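You operate a simulated robot arm through the tools that you are given. There is no shell and no other tool.

The job below is to be done with a simulated robot arm. You get a single attempt, and the scene is never put back.

Task
Top up machine three's oil till the glass shows between LOW and HIGH.
Fine: switch it off first; pour from the machine oiler, put that back, screw the oil cap on again; spill none. Set down upright: machine oiler.
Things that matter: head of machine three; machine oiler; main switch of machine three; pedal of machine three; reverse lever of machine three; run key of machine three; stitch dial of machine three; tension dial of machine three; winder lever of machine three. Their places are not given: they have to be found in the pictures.

Only the result counts: the job must be done as asked and must still hold three seconds after the hand-in. Knocking over, shifting, dropping, spilling or breaking anything else fails it. A push-on lid holds only when it is set on centred and level and pressed home; a screw cap is set on level and turned clockwise until tight.

Robot
A 6-joint arm with a two-finger gripper, fixed in place. Base frame: the origin is on the floor under the middle of its stand, x ahead of it, y to its left, z up; the work surface is at about z = 760. Lengths are in mm, angles in rad, forces in N, time in s.
It reaches about 1298 mm from its shoulder. Its first joint turns from -2.601 to 2.601 rad. Payload 1.57 kg.
Tool frame: the origin (TCP) lies between the finger pads and is the grasp point; the fingertips stand 21 mm ahead of it; z points along the fingers, y is the line along which they close. The gripper opens to 70 mm; its body begins 50 mm behind the TCP.
Orientation is told as [roll, pitch, yaw] about the base's x, y, z axes, in that order, counted from this pose: with the fingers straight down and closing along the base's y, the tool's x points along the base's -x, its y along +y and its z along -z.

Tools
- The arm moves only by the tool send_rows. Its argument "increments" is text: rows parted by semicolons, each of 7 numbers parted by spaces: the shift along the tool's x, y, z in mm, then the turn, a rotation vector about the tool's x, y, z in rad, then the opening, from 0 (shut) to 1 (fully open). In form: dx dy dz ax ay az fingers; .... A call has 1 to 20 rows; each row is the pose to reach, as a shift and turn from the pose commanded when the call began, along the tool's axes at that moment. Each row takes 0.2 s and may step no farther than 50 mm and 0.15 rad from the row before; otherwise, or with a gripper value out of range, the whole call is refused. A pose out of reach is approached as far as the arm can. The call stops where the force on the tool passes 90 N (or 10 N more than at its start, if that is more) or the arm is blocked; 0.2 s more then pass. Each finger travels about 103.7 mm/s and halts on what it meets, pressing with about 30 N; the grip force reading is that of the motor and also rises with nothing between the fingers. The clock runs only during rows and for 0.2 s after the last one: add rows that repeat a pose to give the fingers time. It gives the time, the measured TCP pose, the force on the tool (base axes), the opening and the grip force at its end, in the units of the frame above (readings bear some noise), with the torque about the TCP (base axes, N m) and any sound that the robot's microphone picked up.
- Cameras (640 x 400 px; columns grow to the right, rows downward): "scene" is fixed at [219.8, 501.2, 1696.8]; the picture's right is [-0.81, -0.59, 0.00], its down [-0.27, 0.38, -0.88] and it looks along [0.52, -0.72, -0.47] (base axes); focal length 314 px, centre (320, 200). "wrist" rides on the gripper at [79, 4, -81] in the tool frame; the picture's right is [-0.05, 1.00, 0.00], its down [-0.67, -0.04, -0.74] and it looks along [-0.74, -0.04, 0.67] (tool axes); focal length 256 px, centre (320, 200).
- camera(camera): a new picture of that camera. The clock stands still meanwhile.
- raise_lower(by): slides the trunk up (or, below 0, down) by that many mm; the arm rides with it, the base frame stays. It gives what a move gives, with no picture.
- measure_at(camera, pixels): for up to 12 pixels [column, row] of the newest picture of that camera ("zoom" is the newest enlarged one), the place [x, y, z] in the base frame of the surface seen there, good to about 3 mm. The clock stands still meanwhile.
- inspect(camera, box): a new picture of the part [left, top, right, bottom] of that camera's present view, enlarged. The clock stands still meanwhile.
- job_done(): hands the job in; it is judged then, once.

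Leave the gripper open and the arm clear of the work at the hand-in unless told otherwise.

The tools are called by a JSON object that holds its "api" and its "payload". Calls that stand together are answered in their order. send_rows: Moves the arm, as the interface text tells. Its arguments: {"type":"object","properties":{"increments":{"type":"string"}},"required":["increments"]} The other tools are called the same way: raise_lower (by) moves the trunk up or down; camera (camera) takes a picture; measure_at (camera, pixels) gives the place of the surface under pixels of a picture; inspect (camera, box) takes an enlarged picture of a part of a camera's view; job_done () hands the job in.

At the start:

```text
time: 0.0
position: [669.2, -397.8, 1270.7]
tcp_rot: [0.0, 0.0, 0.001]
contact_force: [-0.2, 0.7, -0.4]
moment: [-0.01, -0.03, -0.02]
width: 70.0
grasp_force: 0.0
trunk travel left (down, up): [-952.0, 18.0]
```

scene: 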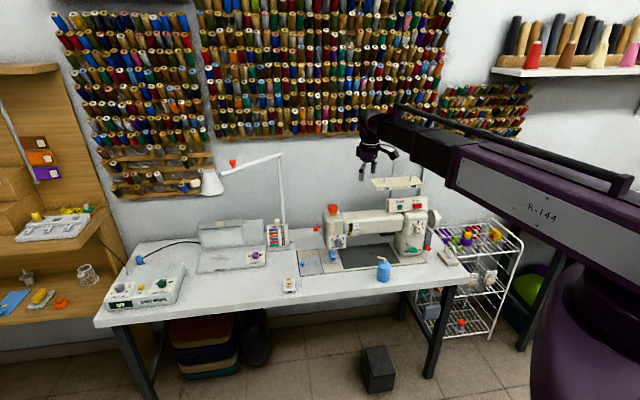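
wrist: 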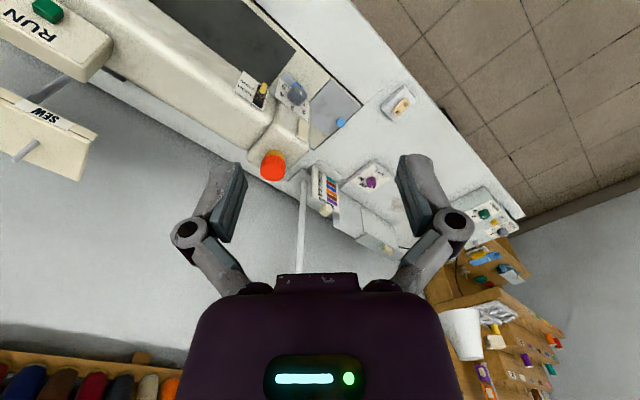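

I see a sewing machine on the table around pixel (375,235), with a blue bottle (383,268) near it. I'll enlarge parts of the scene to identify things.

{"api": "inspect", "payload": {"camera": "scene", "box": [300, 170, 460, 290]}}

{"api": "inspect", "payload": {"camera": "scene", "box": [90, 200, 310, 330]}}

{"api": "inspect", "payload": {"camera": "scene", "box": [400, 210, 540, 350]}}

```text
3.33 times, centred on (380, 230) of scene
```

zoom: 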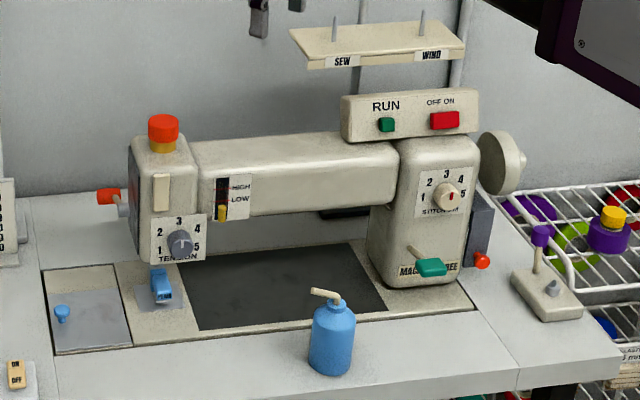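

```text
2.91 times, centred on (200, 265) of scene
```

zoom: 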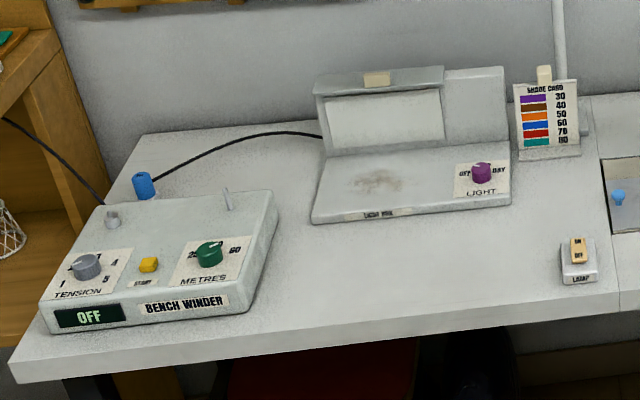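

```text
2.86 times, centred on (470, 280) of scene
```

zoom: 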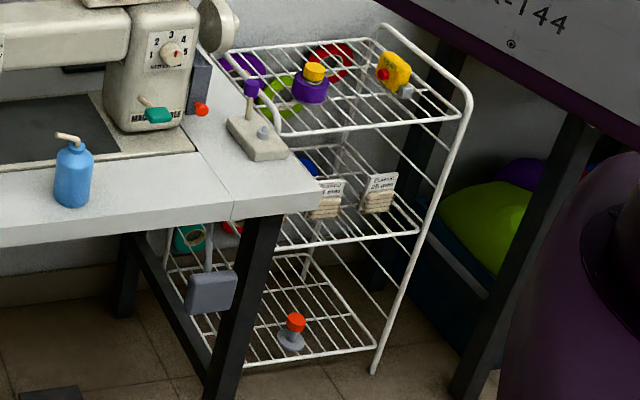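

The machine has a red-orange cap on top left, a HIGH/LOW glass, RUN key, red OFF/ON switch; the oiler is the blue bottle with a spout. I'll take a larger zoom of the machine head and measure points.

{"api": "inspect", "payload": {"camera": "scene", "box": [320, 190, 400, 240]}}

{"api": "inspect", "payload": {"camera": "scene", "box": [380, 190, 428, 220]}}

{"api": "inspect", "payload": {"camera": "scene", "box": [352, 235, 416, 285]}}

{"api": "measure_at", "payload": {"camera": "scene", "pixels": [[332, 206], [340, 204], [411, 206], [397, 207], [383, 260], [383, 275], [355, 220], [370, 290], [390, 200], [350, 212]]}}

```text
8.00 times, centred on (360, 215) of scene
```

zoom: 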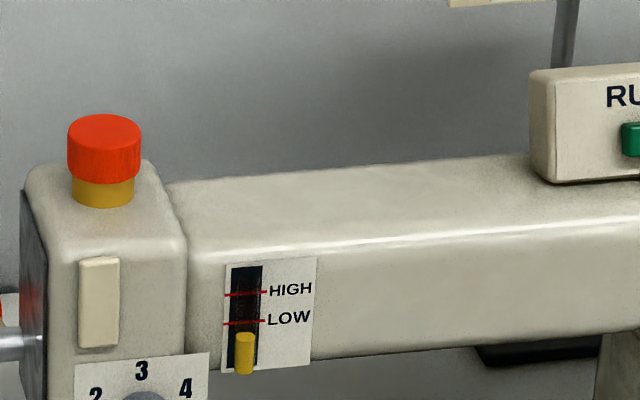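

```text
13.33 times, centred on (404, 205) of scene
```

zoom: 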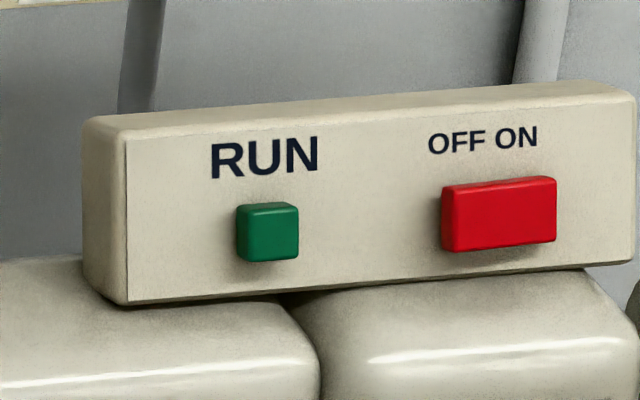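

```text
8.00 times, centred on (384, 260) of scene
```

zoom: 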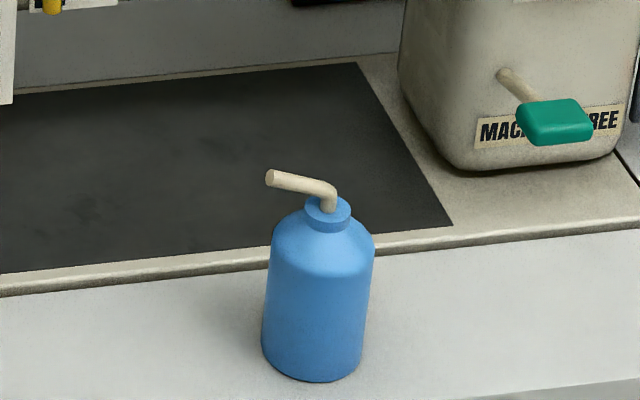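

```text
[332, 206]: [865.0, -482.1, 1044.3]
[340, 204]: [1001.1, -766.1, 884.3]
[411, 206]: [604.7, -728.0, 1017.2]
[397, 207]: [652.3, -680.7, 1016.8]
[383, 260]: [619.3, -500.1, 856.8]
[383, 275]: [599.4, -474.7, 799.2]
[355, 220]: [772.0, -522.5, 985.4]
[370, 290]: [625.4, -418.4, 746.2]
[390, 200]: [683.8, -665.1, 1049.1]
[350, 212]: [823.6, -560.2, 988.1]
```

Now I'll measure details one zoom at a time, starting with the oiler (zoom on it, then points on spout tip, spout bend, shoulder, body).

{"api": "inspect", "payload": {"camera": "scene", "box": [352, 235, 416, 285]}}

{"api": "measure_at", "payload": {"camera": "zoom", "pixels": [[269, 178], [300, 183], [328, 192], [328, 207], [327, 224], [320, 250], [318, 290], [290, 300], [350, 300], [315, 340], [313, 375], [200, 350]]}}

{"api": "inspect", "payload": {"camera": "scene", "box": [380, 190, 428, 220]}}

{"api": "measure_at", "payload": {"camera": "zoom", "pixels": [[140, 200], [140, 280], [610, 120], [610, 240], [245, 235], [290, 230], [455, 215], [500, 210], [545, 205], [395, 220], [480, 185], [448, 240]]}}

{"api": "inspect", "payload": {"camera": "scene", "box": [320, 190, 400, 240]}}

{"api": "measure_at", "payload": {"camera": "zoom", "pixels": [[104, 120], [75, 130], [104, 140], [135, 135], [104, 170], [103, 195], [85, 195], [100, 225], [150, 220], [45, 185], [245, 345], [240, 292]]}}

```text
8.00 times, centred on (384, 260) of scene
```

zoom: 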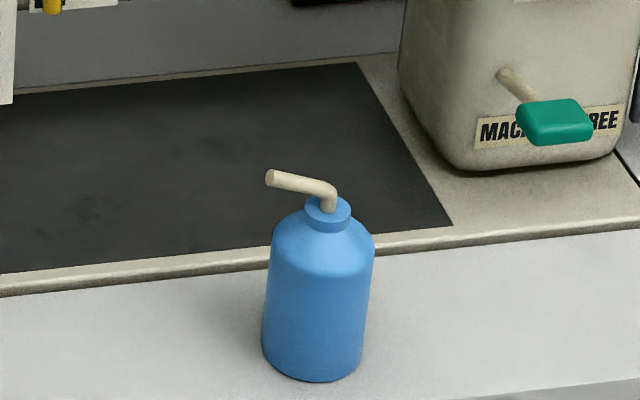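

```text
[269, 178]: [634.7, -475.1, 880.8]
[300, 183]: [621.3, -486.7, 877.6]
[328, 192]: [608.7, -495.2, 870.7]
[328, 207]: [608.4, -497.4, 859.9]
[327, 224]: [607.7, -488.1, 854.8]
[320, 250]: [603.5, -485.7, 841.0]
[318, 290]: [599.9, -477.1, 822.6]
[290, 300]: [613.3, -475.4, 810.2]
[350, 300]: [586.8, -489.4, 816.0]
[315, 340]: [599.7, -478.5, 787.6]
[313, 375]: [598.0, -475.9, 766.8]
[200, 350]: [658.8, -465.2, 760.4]
```

```text
13.33 times, centred on (404, 205) of scene
```

zoom: 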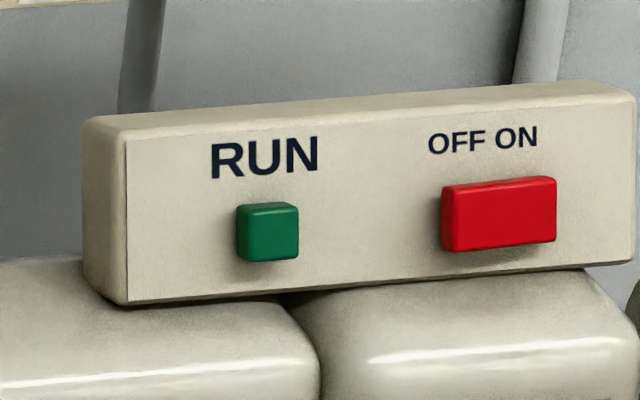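

```text
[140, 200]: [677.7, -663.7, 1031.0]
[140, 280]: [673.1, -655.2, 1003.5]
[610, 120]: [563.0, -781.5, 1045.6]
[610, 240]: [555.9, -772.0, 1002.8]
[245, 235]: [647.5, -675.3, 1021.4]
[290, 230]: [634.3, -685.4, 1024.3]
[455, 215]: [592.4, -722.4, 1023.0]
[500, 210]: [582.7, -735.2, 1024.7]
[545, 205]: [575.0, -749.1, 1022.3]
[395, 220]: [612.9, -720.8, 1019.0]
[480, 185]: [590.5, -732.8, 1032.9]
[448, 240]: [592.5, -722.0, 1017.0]
```

```text
8.00 times, centred on (360, 215) of scene
```

zoom: 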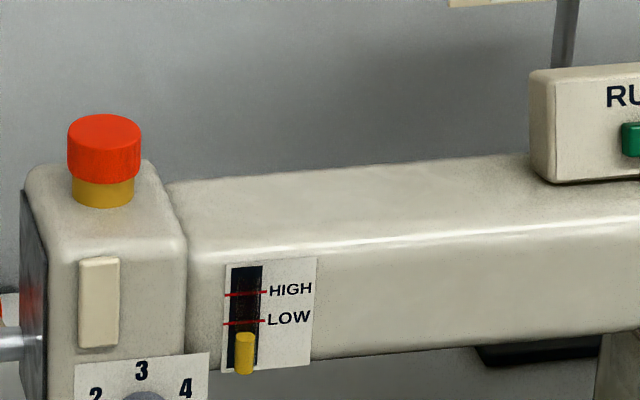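

```text
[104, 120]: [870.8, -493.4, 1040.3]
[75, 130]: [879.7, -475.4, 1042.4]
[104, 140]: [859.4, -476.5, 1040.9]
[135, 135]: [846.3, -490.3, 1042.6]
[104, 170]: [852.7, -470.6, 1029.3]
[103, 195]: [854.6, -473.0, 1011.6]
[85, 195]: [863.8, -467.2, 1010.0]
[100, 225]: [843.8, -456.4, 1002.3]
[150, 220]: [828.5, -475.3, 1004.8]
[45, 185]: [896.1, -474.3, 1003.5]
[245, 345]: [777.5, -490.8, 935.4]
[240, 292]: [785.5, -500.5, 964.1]
```

The panel faces direction n≈(-0.71,0.71); the red rocker's left (OFF) end sticks out ~6 mm more than the right, so it's ON. Cap is about at (862,-483), top z≈1042. Let me measure obstacles: the thread stand board, its posts, the lamp and other items on the table.

{"api": "measure_at", "payload": {"camera": "scene", "pixels": [[378, 184], [415, 184], [420, 178], [385, 178], [435, 215], [416, 236], [386, 242], [326, 219], [338, 225], [344, 240], [340, 257], [316, 249]]}}

{"api": "measure_at", "payload": {"camera": "scene", "pixels": [[316, 257], [289, 285], [276, 235], [284, 180], [270, 157], [212, 183], [400, 275], [440, 270], [455, 262], [434, 230], [426, 172], [300, 270]]}}

```text
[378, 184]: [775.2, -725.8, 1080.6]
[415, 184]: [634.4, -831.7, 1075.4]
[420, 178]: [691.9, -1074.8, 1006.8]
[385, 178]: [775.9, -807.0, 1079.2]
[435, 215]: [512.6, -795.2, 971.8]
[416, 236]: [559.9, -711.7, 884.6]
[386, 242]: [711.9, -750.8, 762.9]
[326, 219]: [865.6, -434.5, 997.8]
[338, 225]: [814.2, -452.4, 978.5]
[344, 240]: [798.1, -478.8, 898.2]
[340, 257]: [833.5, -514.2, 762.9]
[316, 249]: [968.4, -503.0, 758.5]
```

```text
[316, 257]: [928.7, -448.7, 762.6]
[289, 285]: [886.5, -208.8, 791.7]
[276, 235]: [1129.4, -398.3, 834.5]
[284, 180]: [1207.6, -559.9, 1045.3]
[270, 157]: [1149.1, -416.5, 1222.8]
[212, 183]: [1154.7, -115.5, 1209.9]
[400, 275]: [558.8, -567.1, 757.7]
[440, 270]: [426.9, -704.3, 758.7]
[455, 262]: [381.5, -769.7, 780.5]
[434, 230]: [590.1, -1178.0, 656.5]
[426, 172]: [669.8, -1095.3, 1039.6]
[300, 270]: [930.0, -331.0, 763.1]
```

The machine's long axis runs along (0.71,0.71) (leftwards from the front) and its front faces (-0.71,0.71). Next I want the shoulder height of the arm, so I measure points on the arm in the scene picture.

{"api": "measure_at", "payload": {"camera": "scene", "pixels": [[590, 300], [590, 260], [540, 210], [470, 180], [420, 140], [380, 130], [370, 155], [600, 190], [560, 340], [316, 229], [308, 262], [357, 262]]}}

{"api": "inspect", "payload": {"camera": "wrist", "box": [0, 0, 480, 300]}}

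```text
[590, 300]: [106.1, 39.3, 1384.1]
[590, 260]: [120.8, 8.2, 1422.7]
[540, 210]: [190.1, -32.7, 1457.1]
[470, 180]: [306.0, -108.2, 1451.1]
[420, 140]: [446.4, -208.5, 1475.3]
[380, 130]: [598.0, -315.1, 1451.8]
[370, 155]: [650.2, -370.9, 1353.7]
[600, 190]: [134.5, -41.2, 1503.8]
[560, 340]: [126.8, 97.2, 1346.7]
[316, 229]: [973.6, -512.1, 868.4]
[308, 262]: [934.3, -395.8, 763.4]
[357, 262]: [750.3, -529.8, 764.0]
```

```text
1.33 times, centred on (240, 150) of wrist
```

zoom: 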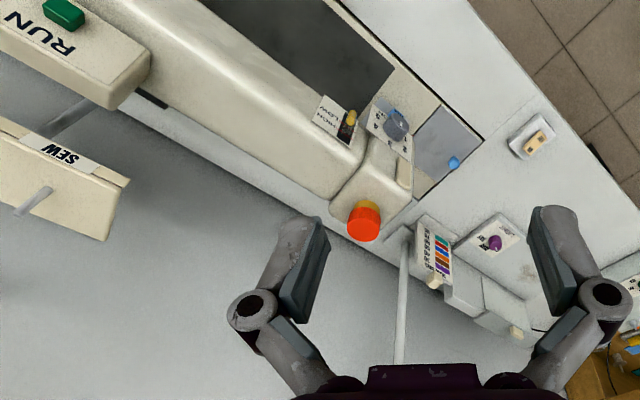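

The shoulder is at z≈1430. I'll first yaw the hand in place by +135° (about tool z by −2.356 rad) so that the camera will be above when the hand is later laid level towards the machine.

{"api": "send_rows", "payload": {"increments": "0 0 0 0 0 -0.147 1;0 0 0 0 0 -0.294 1;0 0 0 0 0 -0.441 1;0 0 0 0 0 -0.588 1;0 0 0 0 0 -0.735 1;0 0 0 0 0 -0.882 1;0 0 0 0 0 -1.029 1;0 0 0 0 0 -1.176 1;0 0 0 0 0 -1.323 1;0 0 0 0 0 -1.470 1;0 0 0 0 0 -1.617 1;0 0 0 0 0 -1.764 1;0 0 0 0 0 -1.911 1;0 0 0 0 0 -2.058 1;0 0 0 0 0 -2.205 1;0 0 0 0 0 -2.356 1"}}

```text
refused: row 16 steps farther than a row can; nothing moved
```

The last step was 0.151 rad, slightly over the limit. I resend with even steps.

{"api": "send_rows", "payload": {"increments": "0 0 0 0 0 -0.148 1;0 0 0 0 0 -0.296 1;0 0 0 0 0 -0.444 1;0 0 0 0 0 -0.592 1;0 0 0 0 0 -0.740 1;0 0 0 0 0 -0.888 1;0 0 0 0 0 -1.036 1;0 0 0 0 0 -1.184 1;0 0 0 0 0 -1.332 1;0 0 0 0 0 -1.480 1;0 0 0 0 0 -1.628 1;0 0 0 0 0 -1.776 1;0 0 0 0 0 -1.924 1;0 0 0 0 0 -2.072 1;0 0 0 0 0 -2.216 1;0 0 0 0 0 -2.356 1"}}

```text
time: 3.4
position: [669.3, -398.6, 1270.9]
tcp_rot: [0.001, 0.0, 2.359]
contact_force: [-0.6, -0.5, 0.2]
moment: [-0.01, 0.01, -0.01]
width: 70.3
grasp_force: 0.1
trunk travel left (down, up): [-952.0, 18.0]
```

The yaw worked. Now I pitch the hand up to level (about tool y by +1.571), retreating 110 mm from the machine at the same time, so the fingers point at the machine front and the camera sits on top.

{"api": "send_rows", "payload": {"increments": "-10 0 0 0 0.143 0 1;-20 0 0 0 0.286 0 1;-30 0 0 0 0.429 0 1;-40 0 0 0 0.572 0 1;-50 0 0 0 0.715 0 1;-60 0 0 0 0.858 0 1;-70 0 0 0 1.001 0 1;-80 0 0 0 1.144 0 1;-90 0 0 0 1.287 0 1;-100 0 0 0 1.430 0 1;-110 0 0 0 1.571 0 1"}}

{"api": "camera", "payload": {"camera": "wrist"}}

{"api": "camera", "payload": {"camera": "scene"}}

```text
time: 5.8
position: [625.4, -333.9, 1457.1]
tcp_rot: [-0.103, 1.572, 2.255]
contact_force: [0.2, -0.8, 1.2]
moment: [0.01, 0.01, -0.02]
width: 70.1
grasp_force: 0.0
out of reach, approached as far as the arm can: row 2, 3, 4, 5, 6, 7, 8, 9, 10, 11
trunk travel left (down, up): [-952.0, 18.0]
```

```text
taken
```

wrist: 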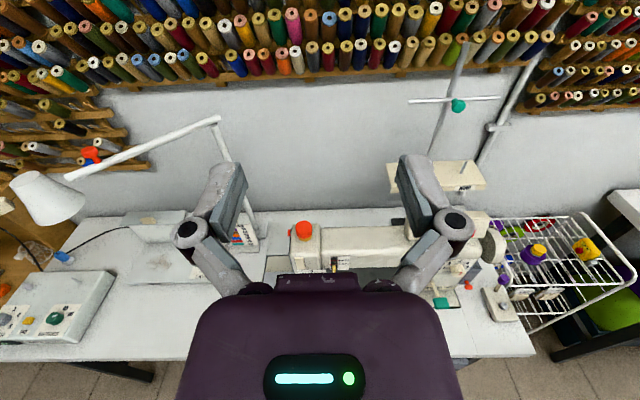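

```text
taken
```

scene: 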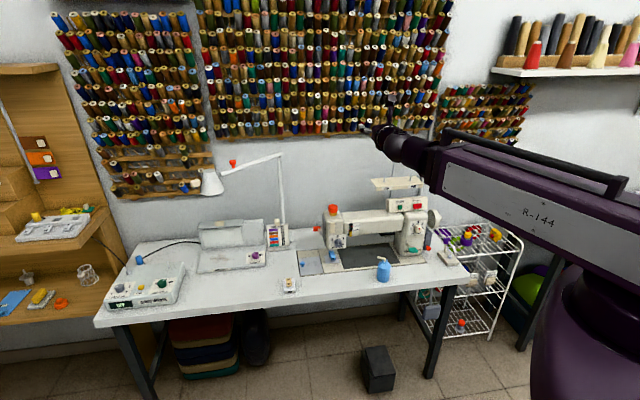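

The hand is now level with the camera on top, but the arm could only do that near shoulder height (z=1457). So I'll lower the trunk by 430 mm, bringing the hand to z≈1027 in front of the machine; the space there (n from −630 to −700) is clear of the table items.

{"api": "raise_lower", "payload": {"by": -430}}

{"api": "camera", "payload": {"camera": "wrist"}}

{"api": "camera", "payload": {"camera": "scene"}}

```text
refused: -430 is not a number from -400 to 400
```

```text
taken
```

wrist: 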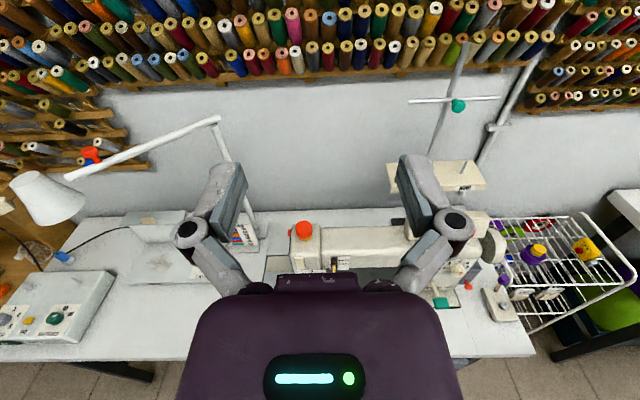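

```text
taken
```

scene: 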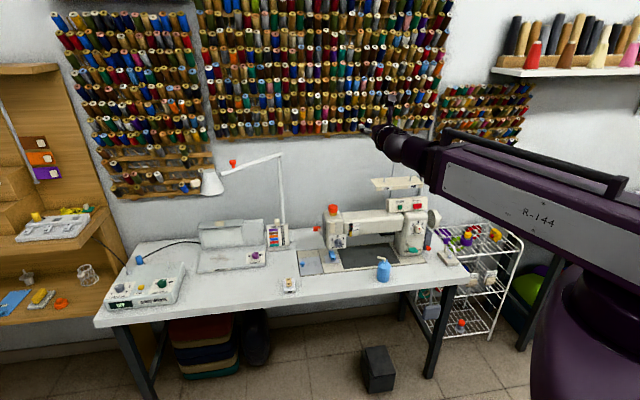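

One trunk move is limited to 400 mm. I lower by 380 first, bringing the hand to z≈1077.

{"api": "raise_lower", "payload": {"by": -380}}

{"api": "camera", "payload": {"camera": "wrist"}}

{"api": "camera", "payload": {"camera": "scene"}}

```text
time: 9.5
position: [624.8, -333.4, 1076.4]
tcp_rot: [-0.028, 1.57, 2.329]
contact_force: [-0.3, -0.7, -0.2]
moment: [0.0, -0.01, 0.0]
width: 70.0
grasp_force: 0.0
trunk travel left (down, up): [-572.0, 398.0]
```

```text
taken
```

wrist: 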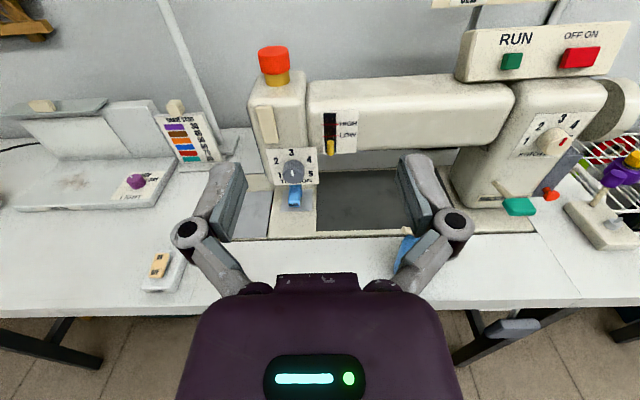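

```text
taken
```

scene: 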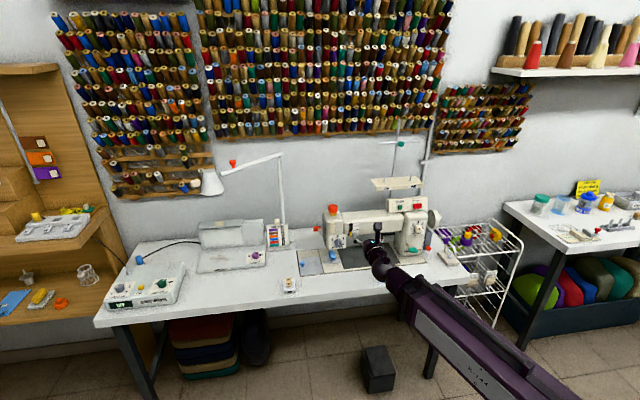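

A clear view of the machine front from the wrist camera. I zoom in on the switch and the cap and measure them from here.

{"api": "inspect", "payload": {"camera": "wrist", "box": [480, 10, 640, 110]}}

{"api": "measure_at", "payload": {"camera": "zoom", "pixels": [[320, 180], [350, 190], [400, 190], [440, 185], [475, 180], [300, 190], [505, 170], [110, 200], [140, 200], [320, 210], [470, 200], [400, 160]]}}

{"api": "inspect", "payload": {"camera": "wrist", "box": [230, 30, 390, 130]}}

{"api": "measure_at", "payload": {"camera": "zoom", "pixels": [[170, 75], [120, 85], [170, 100], [225, 85], [172, 140], [175, 200], [200, 200], [150, 225], [250, 190], [400, 200], [400, 300], [560, 200]]}}

```text
4.00 times, centred on (560, 60) of wrist
```

zoom: 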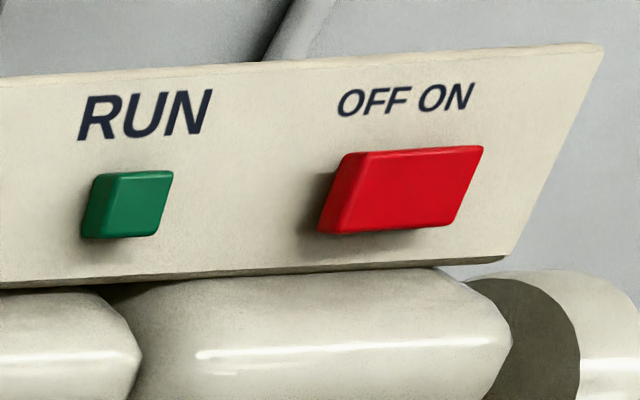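

```text
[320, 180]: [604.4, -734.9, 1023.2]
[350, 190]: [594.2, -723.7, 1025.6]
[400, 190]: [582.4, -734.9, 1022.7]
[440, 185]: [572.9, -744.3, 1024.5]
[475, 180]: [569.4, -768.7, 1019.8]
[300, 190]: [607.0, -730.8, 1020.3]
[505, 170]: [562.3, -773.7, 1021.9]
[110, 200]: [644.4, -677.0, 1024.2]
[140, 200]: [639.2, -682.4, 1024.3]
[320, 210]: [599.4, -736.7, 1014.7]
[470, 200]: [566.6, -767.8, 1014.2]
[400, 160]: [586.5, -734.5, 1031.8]
```

```text
4.00 times, centred on (310, 80) of wrist
```

zoom: 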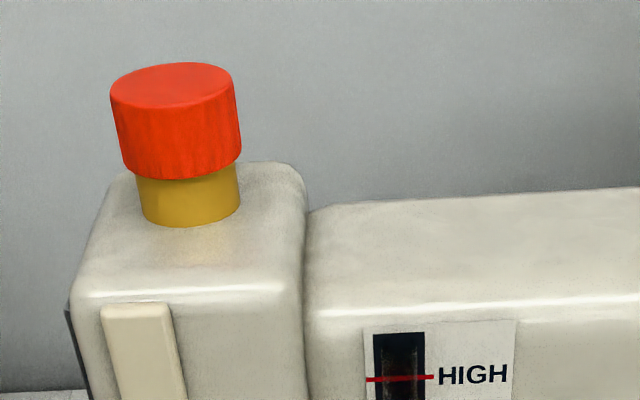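

```text
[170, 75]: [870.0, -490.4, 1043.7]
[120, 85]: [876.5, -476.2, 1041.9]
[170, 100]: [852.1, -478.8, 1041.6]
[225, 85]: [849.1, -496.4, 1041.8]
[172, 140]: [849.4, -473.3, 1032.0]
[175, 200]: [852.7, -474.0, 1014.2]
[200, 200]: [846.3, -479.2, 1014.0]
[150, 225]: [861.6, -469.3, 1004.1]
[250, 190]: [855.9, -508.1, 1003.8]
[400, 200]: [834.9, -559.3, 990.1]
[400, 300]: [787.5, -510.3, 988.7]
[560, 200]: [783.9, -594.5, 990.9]
```

The rocker looks nearly flat from here, so I want a closer look. I shut the fingers and move the hand sideways to in front of the switch (staying ~85 mm off the panel), z≈1036.

{"api": "send_rows", "payload": {"increments": "-5 39 10 0 0 0 0;-10 78 20 0 0 0 0;-15 117 30 0 0 0 0;-20 156 40 0 0 0 0;-25 195 50 0 0 0 0;-30 234 60 0 0 0 0;-35 273 70 0 0 0 0;-40 304 80 0 0 0 0;-40 304 120 0 0 0 0;-40 304 160 0 0 0 0;-40 304 160 0 0 0 0"}}

{"api": "camera", "payload": {"camera": "wrist"}}

{"api": "camera", "payload": {"camera": "scene"}}

```text
time: 11.9
position: [523.8, -661.1, 1076.2]
tcp_rot: [-0.081, 1.567, 2.275]
contact_force: [0.6, 0.4, -0.1]
moment: [0.0, 0.01, 0.03]
width: 0.0
grasp_force: 28.6
out of reach, approached as far as the arm can: row 1, 2, 3, 4, 5, 6, 7, 8, 9, 10, 11
trunk travel left (down, up): [-572.0, 398.0]
```

```text
taken
```

wrist: 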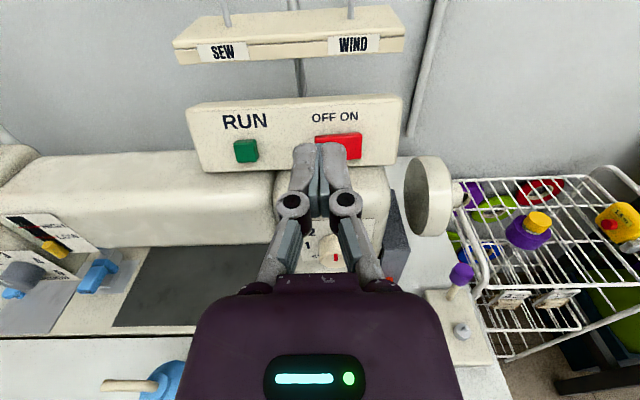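

```text
taken
```

scene: 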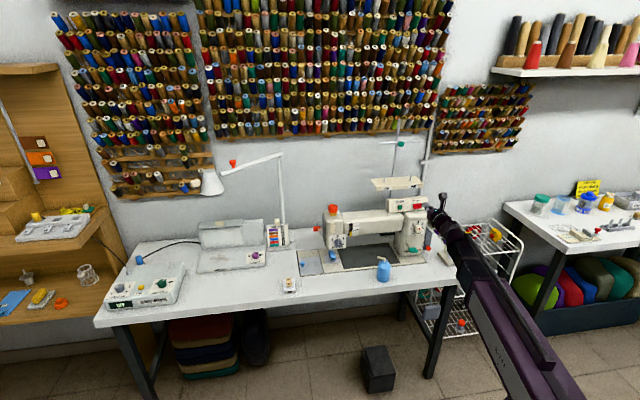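

The hand stayed at z=1076: with a level hand the arm can't go lower relative to the trunk. I zoom in on the switch from here (its box around (338,147)).

{"api": "inspect", "payload": {"camera": "wrist", "box": [220, 90, 412, 210]}}

{"api": "measure_at", "payload": {"camera": "zoom", "pixels": [[340, 160], [360, 155], [400, 150], [440, 150], [460, 165], [325, 155], [500, 150], [90, 195], [400, 170], [350, 190], [455, 200], [290, 220]]}}

```text
3.33 times, centred on (316, 150) of wrist
```

zoom: 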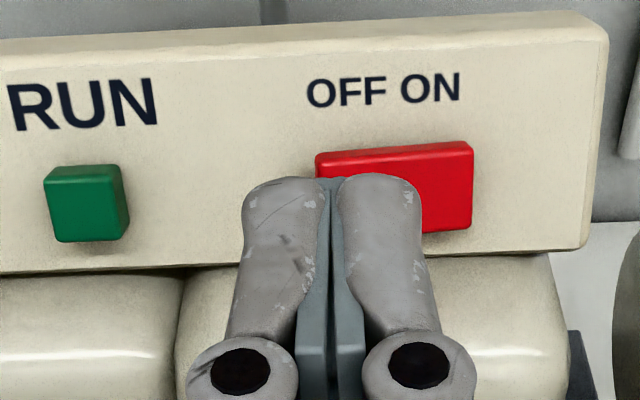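

```text
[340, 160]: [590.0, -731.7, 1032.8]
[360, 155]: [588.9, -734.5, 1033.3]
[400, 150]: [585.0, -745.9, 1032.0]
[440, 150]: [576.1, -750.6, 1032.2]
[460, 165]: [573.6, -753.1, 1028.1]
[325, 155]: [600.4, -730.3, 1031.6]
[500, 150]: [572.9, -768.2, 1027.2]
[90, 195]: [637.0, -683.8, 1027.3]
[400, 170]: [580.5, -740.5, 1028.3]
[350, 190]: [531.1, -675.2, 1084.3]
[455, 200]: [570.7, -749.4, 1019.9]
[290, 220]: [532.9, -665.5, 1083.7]
```

The rocker's left (OFF) end stands prouder. Closed fingers are ~24 mm wide, so I'll press centred ~16 mm left of the rocker's middle (s≈−91), at z≈1024. First I lower the trunk by 56 mm to get to the right height.

{"api": "raise_lower", "payload": {"by": -56}}

{"api": "send_rows", "payload": {"increments": "0 0 0 0 0 0 0"}}

```text
time: 12.8
position: [524.0, -662.7, 1020.3]
tcp_rot: [-0.037, 1.567, 2.32]
contact_force: [0.9, 0.2, -0.3]
moment: [-0.02, 0.02, -0.01]
width: 0.0
grasp_force: 28.6
trunk travel left (down, up): [-516.0, 454.0]
```

```text
time: 13.2
position: [523.7, -661.9, 1020.7]
tcp_rot: [-0.045, 1.566, 2.31]
contact_force: [-0.2, -0.4, 0.0]
moment: [-0.02, -0.02, 0.01]
width: 0.0
grasp_force: 28.9
trunk travel left (down, up): [-516.0, 454.0]
```

Now at z=1020.7. I move 7 mm left, 3 mm up and 55 mm forward; the tips should then be ~15 mm from the rocker.

{"api": "send_rows", "payload": {"increments": "3 -7 15 0 0 0 0;3 -7 30 0 0 0 0;3 -7 45 0 0 0 0;3 -7 55 0 0 0 0;3 -7 55 0 0 0 0"}}

{"api": "inspect", "payload": {"camera": "wrist", "box": [220, 90, 412, 210]}}

{"api": "inspect", "payload": {"camera": "scene", "box": [380, 185, 444, 225]}}

```text
time: 14.4
position: [569.6, -696.0, 1020.6]
tcp_rot: [-0.129, 1.568, 2.226]
contact_force: [-0.4, -0.4, -1.1]
moment: [0.03, -0.01, 0.02]
width: 0.0
grasp_force: 28.7
out of reach, approached as far as the arm can: row 1, 2, 3, 4
trunk travel left (down, up): [-516.0, 454.0]
```

```text
3.33 times, centred on (316, 150) of wrist
```

zoom: 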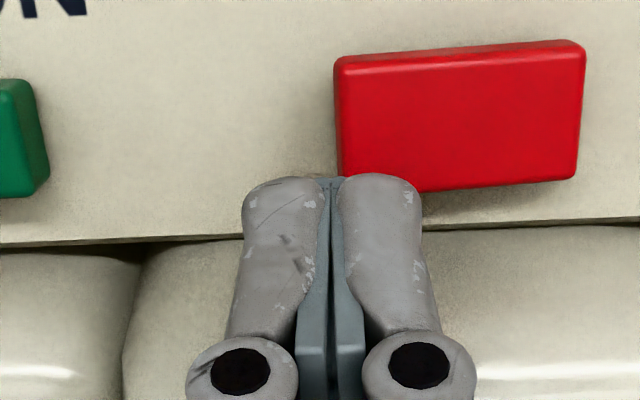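

```text
10.00 times, centred on (412, 205) of scene
```

zoom: 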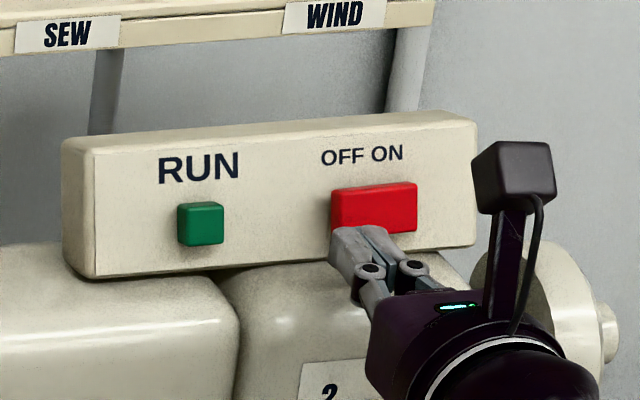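

The fingertips are in front of the rocker's left end, a bit low. I raise the trunk by 4 mm, then shift 4 mm right and advance slowly towards contact.

{"api": "raise_lower", "payload": {"by": 4}}

{"api": "send_rows", "payload": {"increments": "0 4 2 0 0 0 0;0 4 5 0 0 0 0;0 4 8 0 0 0 0;0 4 11 0 0 0 0"}}

```text
time: 15.0
position: [567.9, -695.2, 1024.1]
tcp_rot: [-0.097, 1.569, 2.259]
contact_force: [0.2, 1.1, -0.2]
moment: [0.02, 0.0, 0.01]
width: 0.0
grasp_force: 28.6
trunk travel left (down, up): [-520.0, 450.0]
```

```text
time: 16.0
position: [573.0, -706.5, 1024.1]
tcp_rot: [-0.098, 1.573, 2.257]
contact_force: [0.0, -0.9, -0.3]
moment: [0.01, 0.0, -0.02]
width: 0.0
grasp_force: 29.1
trunk travel left (down, up): [-520.0, 450.0]
```

No contact yet (tips at about n=−926). I advance 2 mm at a time with force checks.

{"api": "send_rows", "payload": {"increments": "0 0 1 0 0 0 0;0 0 2 0 0 0 0;0 0 3 0 0 0 0;0 0 4 0 0 0 0"}}

{"api": "inspect", "payload": {"camera": "wrist", "box": [220, 60, 444, 200]}}

```text
time: 17.0
position: [576.8, -709.6, 1024.3]
tcp_rot: [-0.106, 1.57, 2.249]
contact_force: [-0.7, 0.7, 0.0]
moment: [0.01, 0.01, 0.03]
width: 0.0
grasp_force: 28.4
trunk travel left (down, up): [-520.0, 450.0]
```

```text
2.86 times, centred on (332, 130) of wrist
```

zoom: 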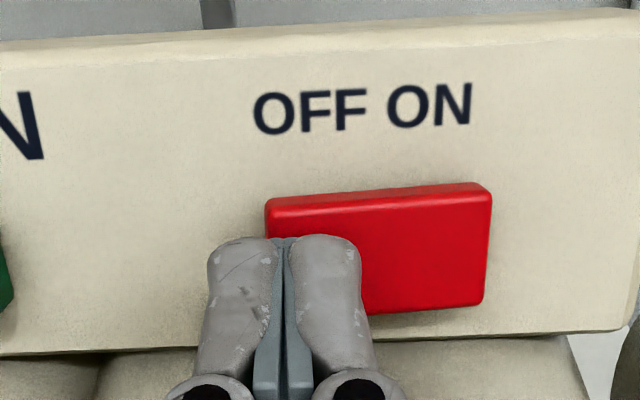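

Still no contact. The tips are just in front of the left half of the rocker. Continue forward in 1 mm steps.

{"api": "send_rows", "payload": {"increments": "0 0 1 0 0 0 0;0 0 2 0 0 0 0;0 0 3 0 0 0 0"}}

{"api": "send_rows", "payload": {"increments": "0 0 1 0 0 0 0;0 0 2 0 0 0 0"}}

```text
time: 17.8
position: [579.3, -712.4, 1024.2]
tcp_rot: [0.02, 1.571, 2.374]
contact_force: [-0.3, 1.1, 0.3]
moment: [-0.02, 0.02, 0.03]
width: 0.0
grasp_force: 28.6
trunk travel left (down, up): [-520.0, 450.0]
```

```text
time: 18.4
position: [578.1, -712.7, 1027.0]
tcp_rot: [-2.748, 1.571, -0.39]
contact_force: [-12.0, 12.1, -3.2]
moment: [0.17, 0.14, -0.1]
width: 0.0
grasp_force: 28.3
trunk travel left (down, up): [-520.0, 450.0]
```

Contact: about 17 N along the panel normal. I look at the rocker now.

{"api": "inspect", "payload": {"camera": "wrist", "box": [220, 60, 444, 200]}}

{"api": "send_rows", "payload": {"increments": "0 0 1 0 0 0 0"}}

```text
2.86 times, centred on (332, 130) of wrist
```

zoom: 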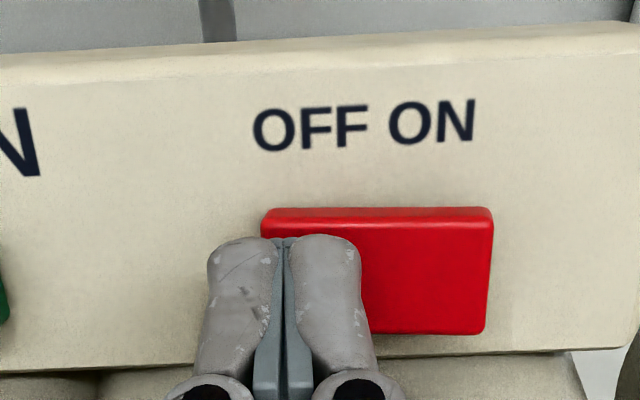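

```text
time: 18.8
position: [579.3, -712.1, 1026.4]
tcp_rot: [-2.934, 1.571, -0.577]
contact_force: [-17.4, 18.4, -6.1]
moment: [0.25, 0.16, -0.16]
width: 0.0
grasp_force: 28.7
trunk travel left (down, up): [-520.0, 450.0]
```

The rocker visibly turned (its left end went in). I back off 40 mm and look at whether it stays.

{"api": "send_rows", "payload": {"increments": "0 0 -5 0 0 0 0;0 0 -20 0 0 0 0;0 0 -40 0 0 0 0;0 0 -60 0 0 0 0"}}

{"api": "inspect", "payload": {"camera": "wrist", "box": [220, 60, 444, 200]}}

{"api": "measure_at", "payload": {"camera": "zoom", "pixels": [[300, 165], [340, 160], [380, 155], [420, 150], [280, 180], [230, 180], [480, 160]]}}

{"api": "inspect", "payload": {"camera": "scene", "box": [380, 190, 428, 220]}}

```text
time: 19.8
position: [539.8, -673.4, 1024.6]
tcp_rot: [0.238, 1.572, 2.595]
contact_force: [0.6, -0.7, 0.6]
moment: [-0.01, 0.0, 0.01]
width: 0.0
grasp_force: 28.6
trunk travel left (down, up): [-520.0, 450.0]
```

```text
2.86 times, centred on (332, 130) of wrist
```

zoom: 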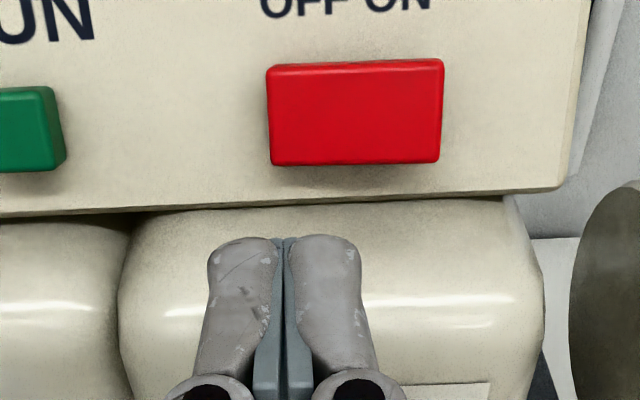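

```text
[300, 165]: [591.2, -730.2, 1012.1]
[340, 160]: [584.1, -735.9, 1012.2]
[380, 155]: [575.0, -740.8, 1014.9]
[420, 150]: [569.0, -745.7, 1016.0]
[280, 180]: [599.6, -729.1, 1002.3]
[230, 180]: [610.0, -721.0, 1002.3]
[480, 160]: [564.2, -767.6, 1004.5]
```

```text
13.33 times, centred on (404, 205) of scene
```

zoom: 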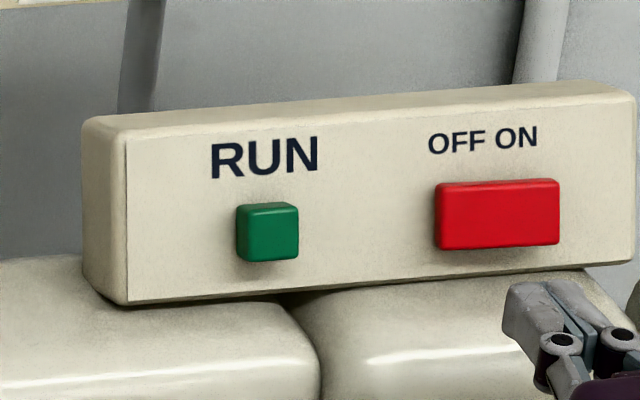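

The rocker's left end is now in and the right end out (n −934 vs −929.5): switch is OFF. Now I retreat from the machine and towards the middle, opening the fingers, then raise the trunk.

{"api": "send_rows", "payload": {"increments": "0 0 -40 0 0 0 0;0 0 -80 0 0 0 0;0 0 -120 0 0 0 0;0 -20 -160 0 0 0 0.5;0 -60 -170 0 0 0 1;0 -100 -170 0 0 0 1;0 -140 -170 0 0 0 1;0 -180 -170 0 0 0 1"}}

{"api": "raise_lower", "payload": {"by": 250}}

```text
time: 21.6
position: [561.6, -437.1, 1024.1]
tcp_rot: [-0.042, 1.57, 2.312]
contact_force: [-0.5, -0.3, 0.3]
moment: [0.02, 0.06, 0.01]
width: 69.9
grasp_force: 0.0
out of reach, approached as far as the arm can: row 4, 5, 6, 7, 8
trunk travel left (down, up): [-520.0, 450.0]
```

```text
time: 24.1
position: [561.8, -437.0, 1274.9]
tcp_rot: [-0.05, 1.57, 2.305]
contact_force: [-0.2, 0.1, 0.3]
moment: [0.01, 0.0, 0.03]
width: 70.1
grasp_force: 0.0
trunk travel left (down, up): [-770.0, 200.0]
```

Hand at (562,−437,1275). Now I pitch the fingers down in place.

{"api": "send_rows", "payload": {"increments": "0 0 0 0 -0.143 0 1;0 0 0 0 -0.286 0 1;0 0 0 0 -0.429 0 1;0 0 0 0 -0.572 0 1;0 0 0 0 -0.715 0 1;0 0 0 0 -0.858 0 1;0 0 0 0 -1.001 0 1;0 0 0 0 -1.144 0 1;0 0 0 0 -1.287 0 1;0 0 0 0 -1.430 0 1;0 0 0 0 -1.571 0 1"}}

```text
time: 26.6
position: [570.3, -422.9, 1089.1]
tcp_rot: [0.007, -0.003, 2.332]
contact_force: [0.5, -0.2, -0.4]
moment: [-0.05, 0.03, -0.01]
width: 69.9
grasp_force: 0.0
out of reach, approached as far as the arm can: row 1, 2, 3, 4, 5, 6, 7, 8, 9, 10, 11
trunk travel left (down, up): [-770.0, 200.0]
```

The hand dropped by exactly the 186 mm hand length, as if the wrist height is set by the trunk alone. I test it: command 20 mm up and see.

{"api": "send_rows", "payload": {"increments": "0 0 -10 0 0 0 1;0 0 -20 0 0 0 1;0 0 -20 0 0 0 1"}}

```text
time: 27.4
position: [577.9, -413.5, 1089.4]
tcp_rot: [0.002, 0.0, 2.345]
contact_force: [-0.1, -1.3, 0.2]
moment: [0.0, -0.01, -0.02]
width: 69.9
grasp_force: 0.0
out of reach, approached as far as the arm can: row 1, 2, 3
trunk travel left (down, up): [-770.0, 200.0]
```

Confirmed: the arm moves only in the horizontal plane; height is set by the trunk. Now I rotate the hand by −3.0 rad of yaw (so there's room for counter-clockwise unscrewing), fingers open.

{"api": "send_rows", "payload": {"increments": "0 0 0 0 0 0.15 1;0 0 0 0 0 0.30 1;0 0 0 0 0 0.45 1;0 0 0 0 0 0.60 1;0 0 0 0 0 0.75 1;0 0 0 0 0 0.90 1;0 0 0 0 0 1.05 1;0 0 0 0 0 1.20 1;0 0 0 0 0 1.35 1;0 0 0 0 0 1.50 1;0 0 0 0 0 1.65 1;0 0 0 0 0 1.80 1;0 0 0 0 0 1.95 1;0 0 0 0 0 2.10 1;0 0 0 0 0 2.25 1;0 0 0 0 0 2.40 1;0 0 0 0 0 2.55 1;0 0 0 0 0 2.70 1;0 0 0 0 0 2.85 1;0 0 0 0 0 3.0 1"}}

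{"api": "camera", "payload": {"camera": "wrist"}}

```text
time: 31.6
position: [583.9, -412.7, 1088.1]
tcp_rot: [0.001, 0.002, -0.646]
contact_force: [0.5, -0.2, -1.0]
moment: [-0.03, 0.02, 0.0]
width: 69.9
grasp_force: 0.0
trunk travel left (down, up): [-770.0, 200.0]
```

```text
taken
```

wrist: 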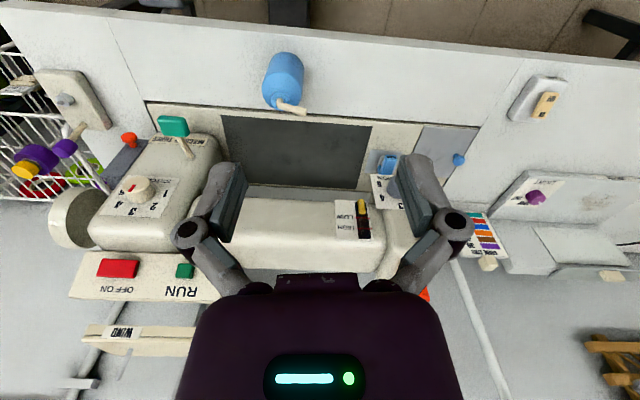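

From here I see the oiler from above at (285,80). I zoom on it and measure its axis, neck, and spout more precisely.

{"api": "inspect", "payload": {"camera": "wrist", "box": [240, 40, 336, 130]}}

{"api": "measure_at", "payload": {"camera": "zoom", "pixels": [[428, 300], [400, 290], [370, 283], [340, 290], [340, 270], [330, 250], [270, 250], [405, 250], [330, 210], [420, 306], [385, 288], [335, 310]]}}

```text
4.44 times, centred on (288, 85) of wrist
```

zoom: 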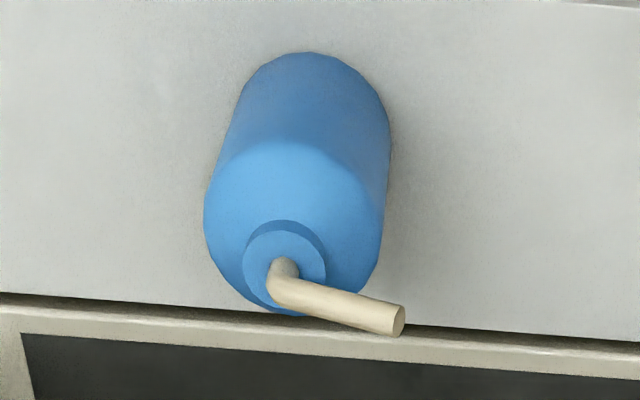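

```text
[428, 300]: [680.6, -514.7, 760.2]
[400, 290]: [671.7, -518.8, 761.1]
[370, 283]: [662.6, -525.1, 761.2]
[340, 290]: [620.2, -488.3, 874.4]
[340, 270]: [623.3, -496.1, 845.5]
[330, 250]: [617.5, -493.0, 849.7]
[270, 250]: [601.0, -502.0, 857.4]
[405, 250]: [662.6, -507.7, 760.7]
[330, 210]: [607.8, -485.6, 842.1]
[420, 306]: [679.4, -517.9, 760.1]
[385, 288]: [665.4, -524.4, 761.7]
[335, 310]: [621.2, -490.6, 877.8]
```

{"api": "measure_at", "payload": {"camera": "zoom", "pixels": [[398, 320], [395, 312], [360, 310], [285, 268], [270, 285], [255, 260], [315, 265], [285, 240], [295, 300], [215, 215], [378, 220], [290, 160]]}}

{"api": "inspect", "payload": {"camera": "wrist", "box": [330, 180, 426, 260]}}

```text
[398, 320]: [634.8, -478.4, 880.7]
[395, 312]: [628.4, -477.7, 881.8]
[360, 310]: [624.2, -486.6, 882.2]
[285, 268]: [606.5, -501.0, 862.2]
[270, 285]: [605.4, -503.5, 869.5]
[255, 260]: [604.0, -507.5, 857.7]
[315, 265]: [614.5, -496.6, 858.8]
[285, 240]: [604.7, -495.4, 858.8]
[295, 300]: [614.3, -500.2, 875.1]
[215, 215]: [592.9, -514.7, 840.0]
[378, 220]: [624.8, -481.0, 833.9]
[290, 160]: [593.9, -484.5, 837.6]
```

```text
5.00 times, centred on (378, 220) of wrist
```

zoom: 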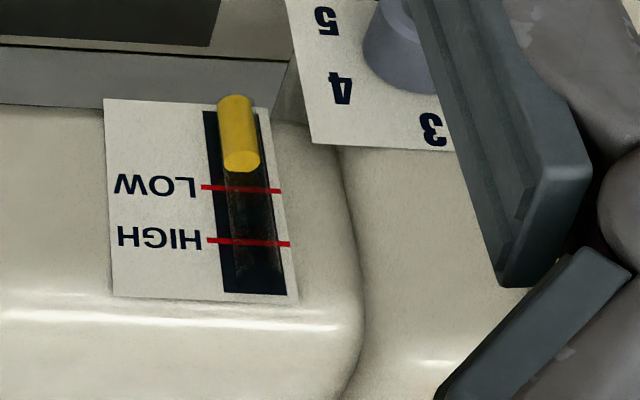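

The oiler's axis is about (608,−500), body top 850, spout tip (635,−477,880) pointing along +s. Next I move the open hand above the cap at (862,−485), tips at z≈1067 clear of the cap's top (1042).

{"api": "send_rows", "payload": {"increments": "-38 16 0 0 0 0 1;-76 31 0 0 0 0 1;-114 47 0 0 0 0 1;-152 63 0 0 0 0 1;-189 79 0 0 0 0 1;-227 94 0 0 0 0 1;-265 110 0 0 0 0 1;-265 110 0 0 0 0 1"}}

{"api": "camera", "payload": {"camera": "wrist"}}

{"api": "camera", "payload": {"camera": "scene"}}

```text
time: 33.4
position: [860.1, -482.1, 1088.9]
tcp_rot: [0.002, 0.002, -0.643]
contact_force: [-0.4, 0.1, -0.5]
moment: [-0.01, 0.04, 0.0]
width: 69.8
grasp_force: 0.0
trunk travel left (down, up): [-770.0, 200.0]
```

```text
taken
```

wrist: 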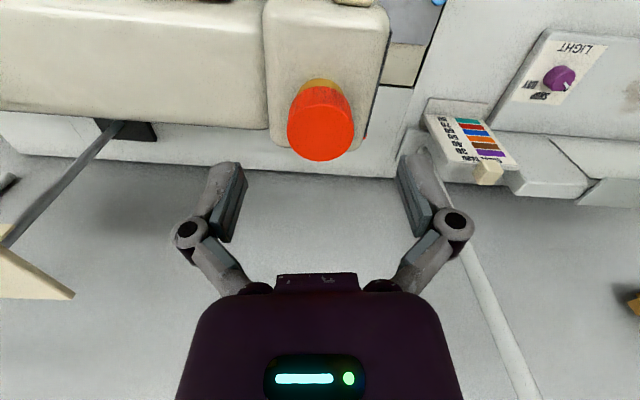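

```text
taken
```

scene: 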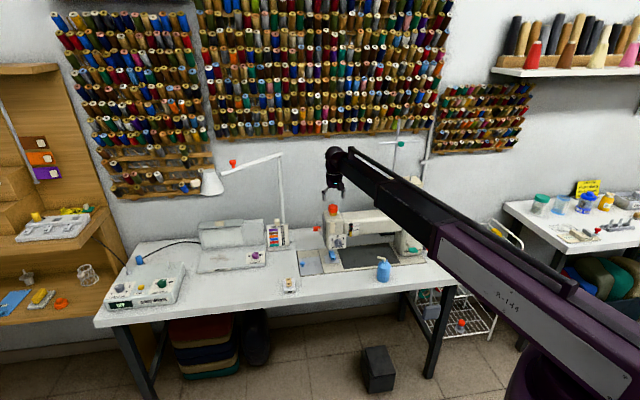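

The cap is between and slightly below the fingers at (320,130). I zoom in and measure the top circle's rim.

{"api": "inspect", "payload": {"camera": "wrist", "box": [256, 70, 384, 170]}}

{"api": "measure_at", "payload": {"camera": "zoom", "pixels": [[320, 290], [190, 290], [450, 290], [320, 190], [320, 380], [240, 230], [400, 230], [240, 350], [400, 350], [320, 150], [320, 90], [320, 60]]}}

```text
4.00 times, centred on (320, 120) of wrist
```

zoom: 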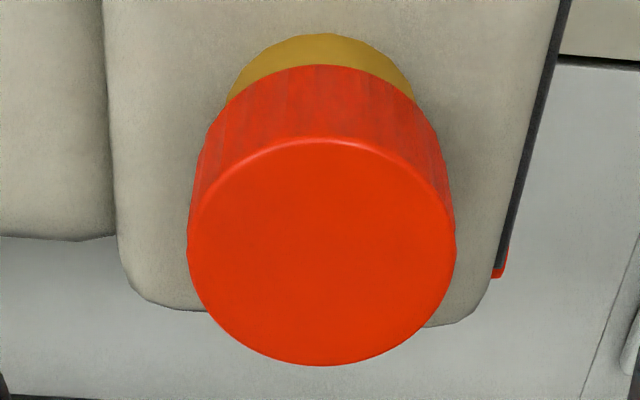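

```text
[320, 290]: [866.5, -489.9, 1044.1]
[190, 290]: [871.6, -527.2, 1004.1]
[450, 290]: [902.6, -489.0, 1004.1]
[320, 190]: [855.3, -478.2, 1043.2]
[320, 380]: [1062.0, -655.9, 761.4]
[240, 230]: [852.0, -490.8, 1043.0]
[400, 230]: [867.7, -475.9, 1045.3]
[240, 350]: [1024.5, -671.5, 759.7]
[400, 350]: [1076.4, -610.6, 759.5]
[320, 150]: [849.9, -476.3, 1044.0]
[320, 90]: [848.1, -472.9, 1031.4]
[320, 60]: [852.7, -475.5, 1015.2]
```

The cap is centred sideways (col 320.4); along the viewing direction it's ~3.8 mm further out. I shift that much, then lower the trunk 45 mm so the tips come to about the cap's lower rim (z≈1022).

{"api": "send_rows", "payload": {"increments": "-3.8 0 0 0 0 0 1;-3.8 0 0 0 0 0 1"}}

{"api": "raise_lower", "payload": {"by": -45}}

{"api": "camera", "payload": {"camera": "wrist"}}

{"api": "inspect", "payload": {"camera": "scene", "box": [300, 170, 380, 220]}}

```text
time: 34.0
position: [862.5, -484.5, 1088.7]
tcp_rot: [0.0, 0.002, -0.644]
contact_force: [-0.5, -0.2, 0.2]
moment: [-0.01, 0.0, 0.0]
width: 70.0
grasp_force: 0.0
trunk travel left (down, up): [-770.0, 200.0]
```

```text
time: 34.8
position: [863.5, -484.5, 1043.8]
tcp_rot: [0.0, 0.002, -0.645]
contact_force: [0.3, -0.3, -1.1]
moment: [0.0, -0.01, -0.01]
width: 70.0
grasp_force: 0.0
trunk travel left (down, up): [-725.0, 245.0]
```

```text
taken
```

wrist: 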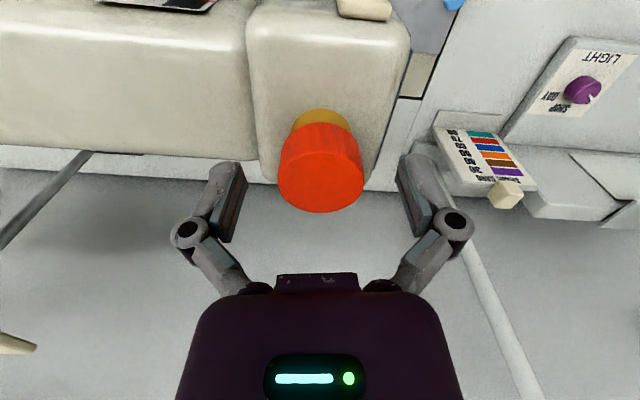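

```text
8.00 times, centred on (340, 195) of scene
```

zoom: 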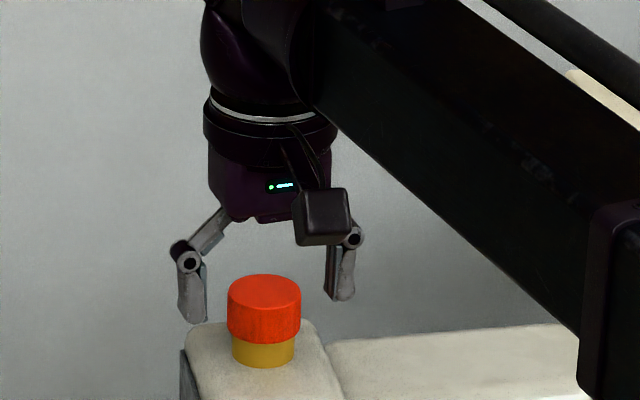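

The fingers straddle the cap evenly. I close to 0.56 (39 mm) first to check clearances in the picture before gripping.

{"api": "send_rows", "payload": {"increments": "0 0 0 0 0 0 0.56;0 0 0 0 0 0 0.56"}}

{"api": "inspect", "payload": {"camera": "wrist", "box": [224, 100, 416, 220]}}

{"api": "inspect", "payload": {"camera": "scene", "box": [312, 190, 360, 220]}}

```text
time: 35.4
position: [863.0, -484.6, 1042.7]
tcp_rot: [0.0, 0.001, -0.645]
contact_force: [0.4, -0.5, 0.8]
moment: [0.01, 0.0, 0.04]
width: 39.2
grasp_force: 0.0
trunk travel left (down, up): [-725.0, 245.0]
```

```text
3.33 times, centred on (320, 160) of wrist
```

zoom: 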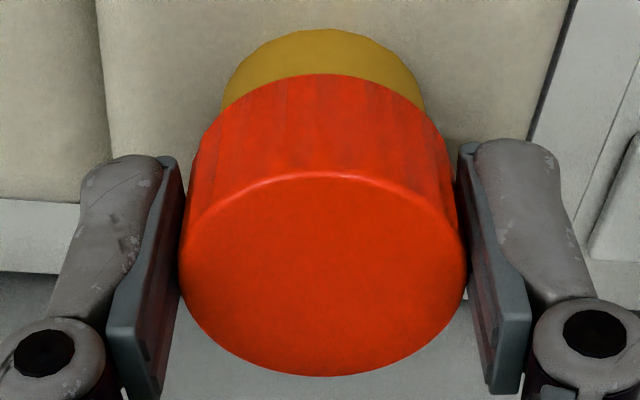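

```text
13.33 times, centred on (336, 205) of scene
```

zoom: 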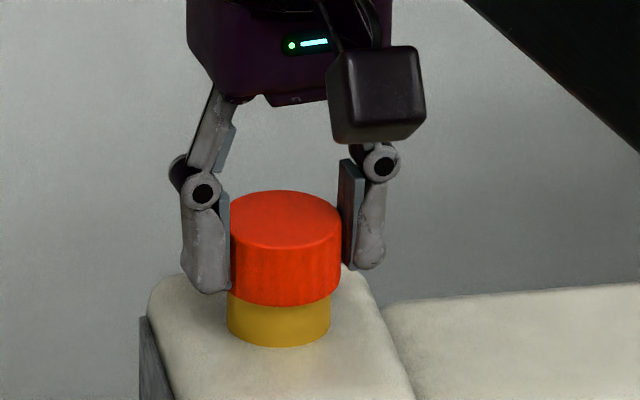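

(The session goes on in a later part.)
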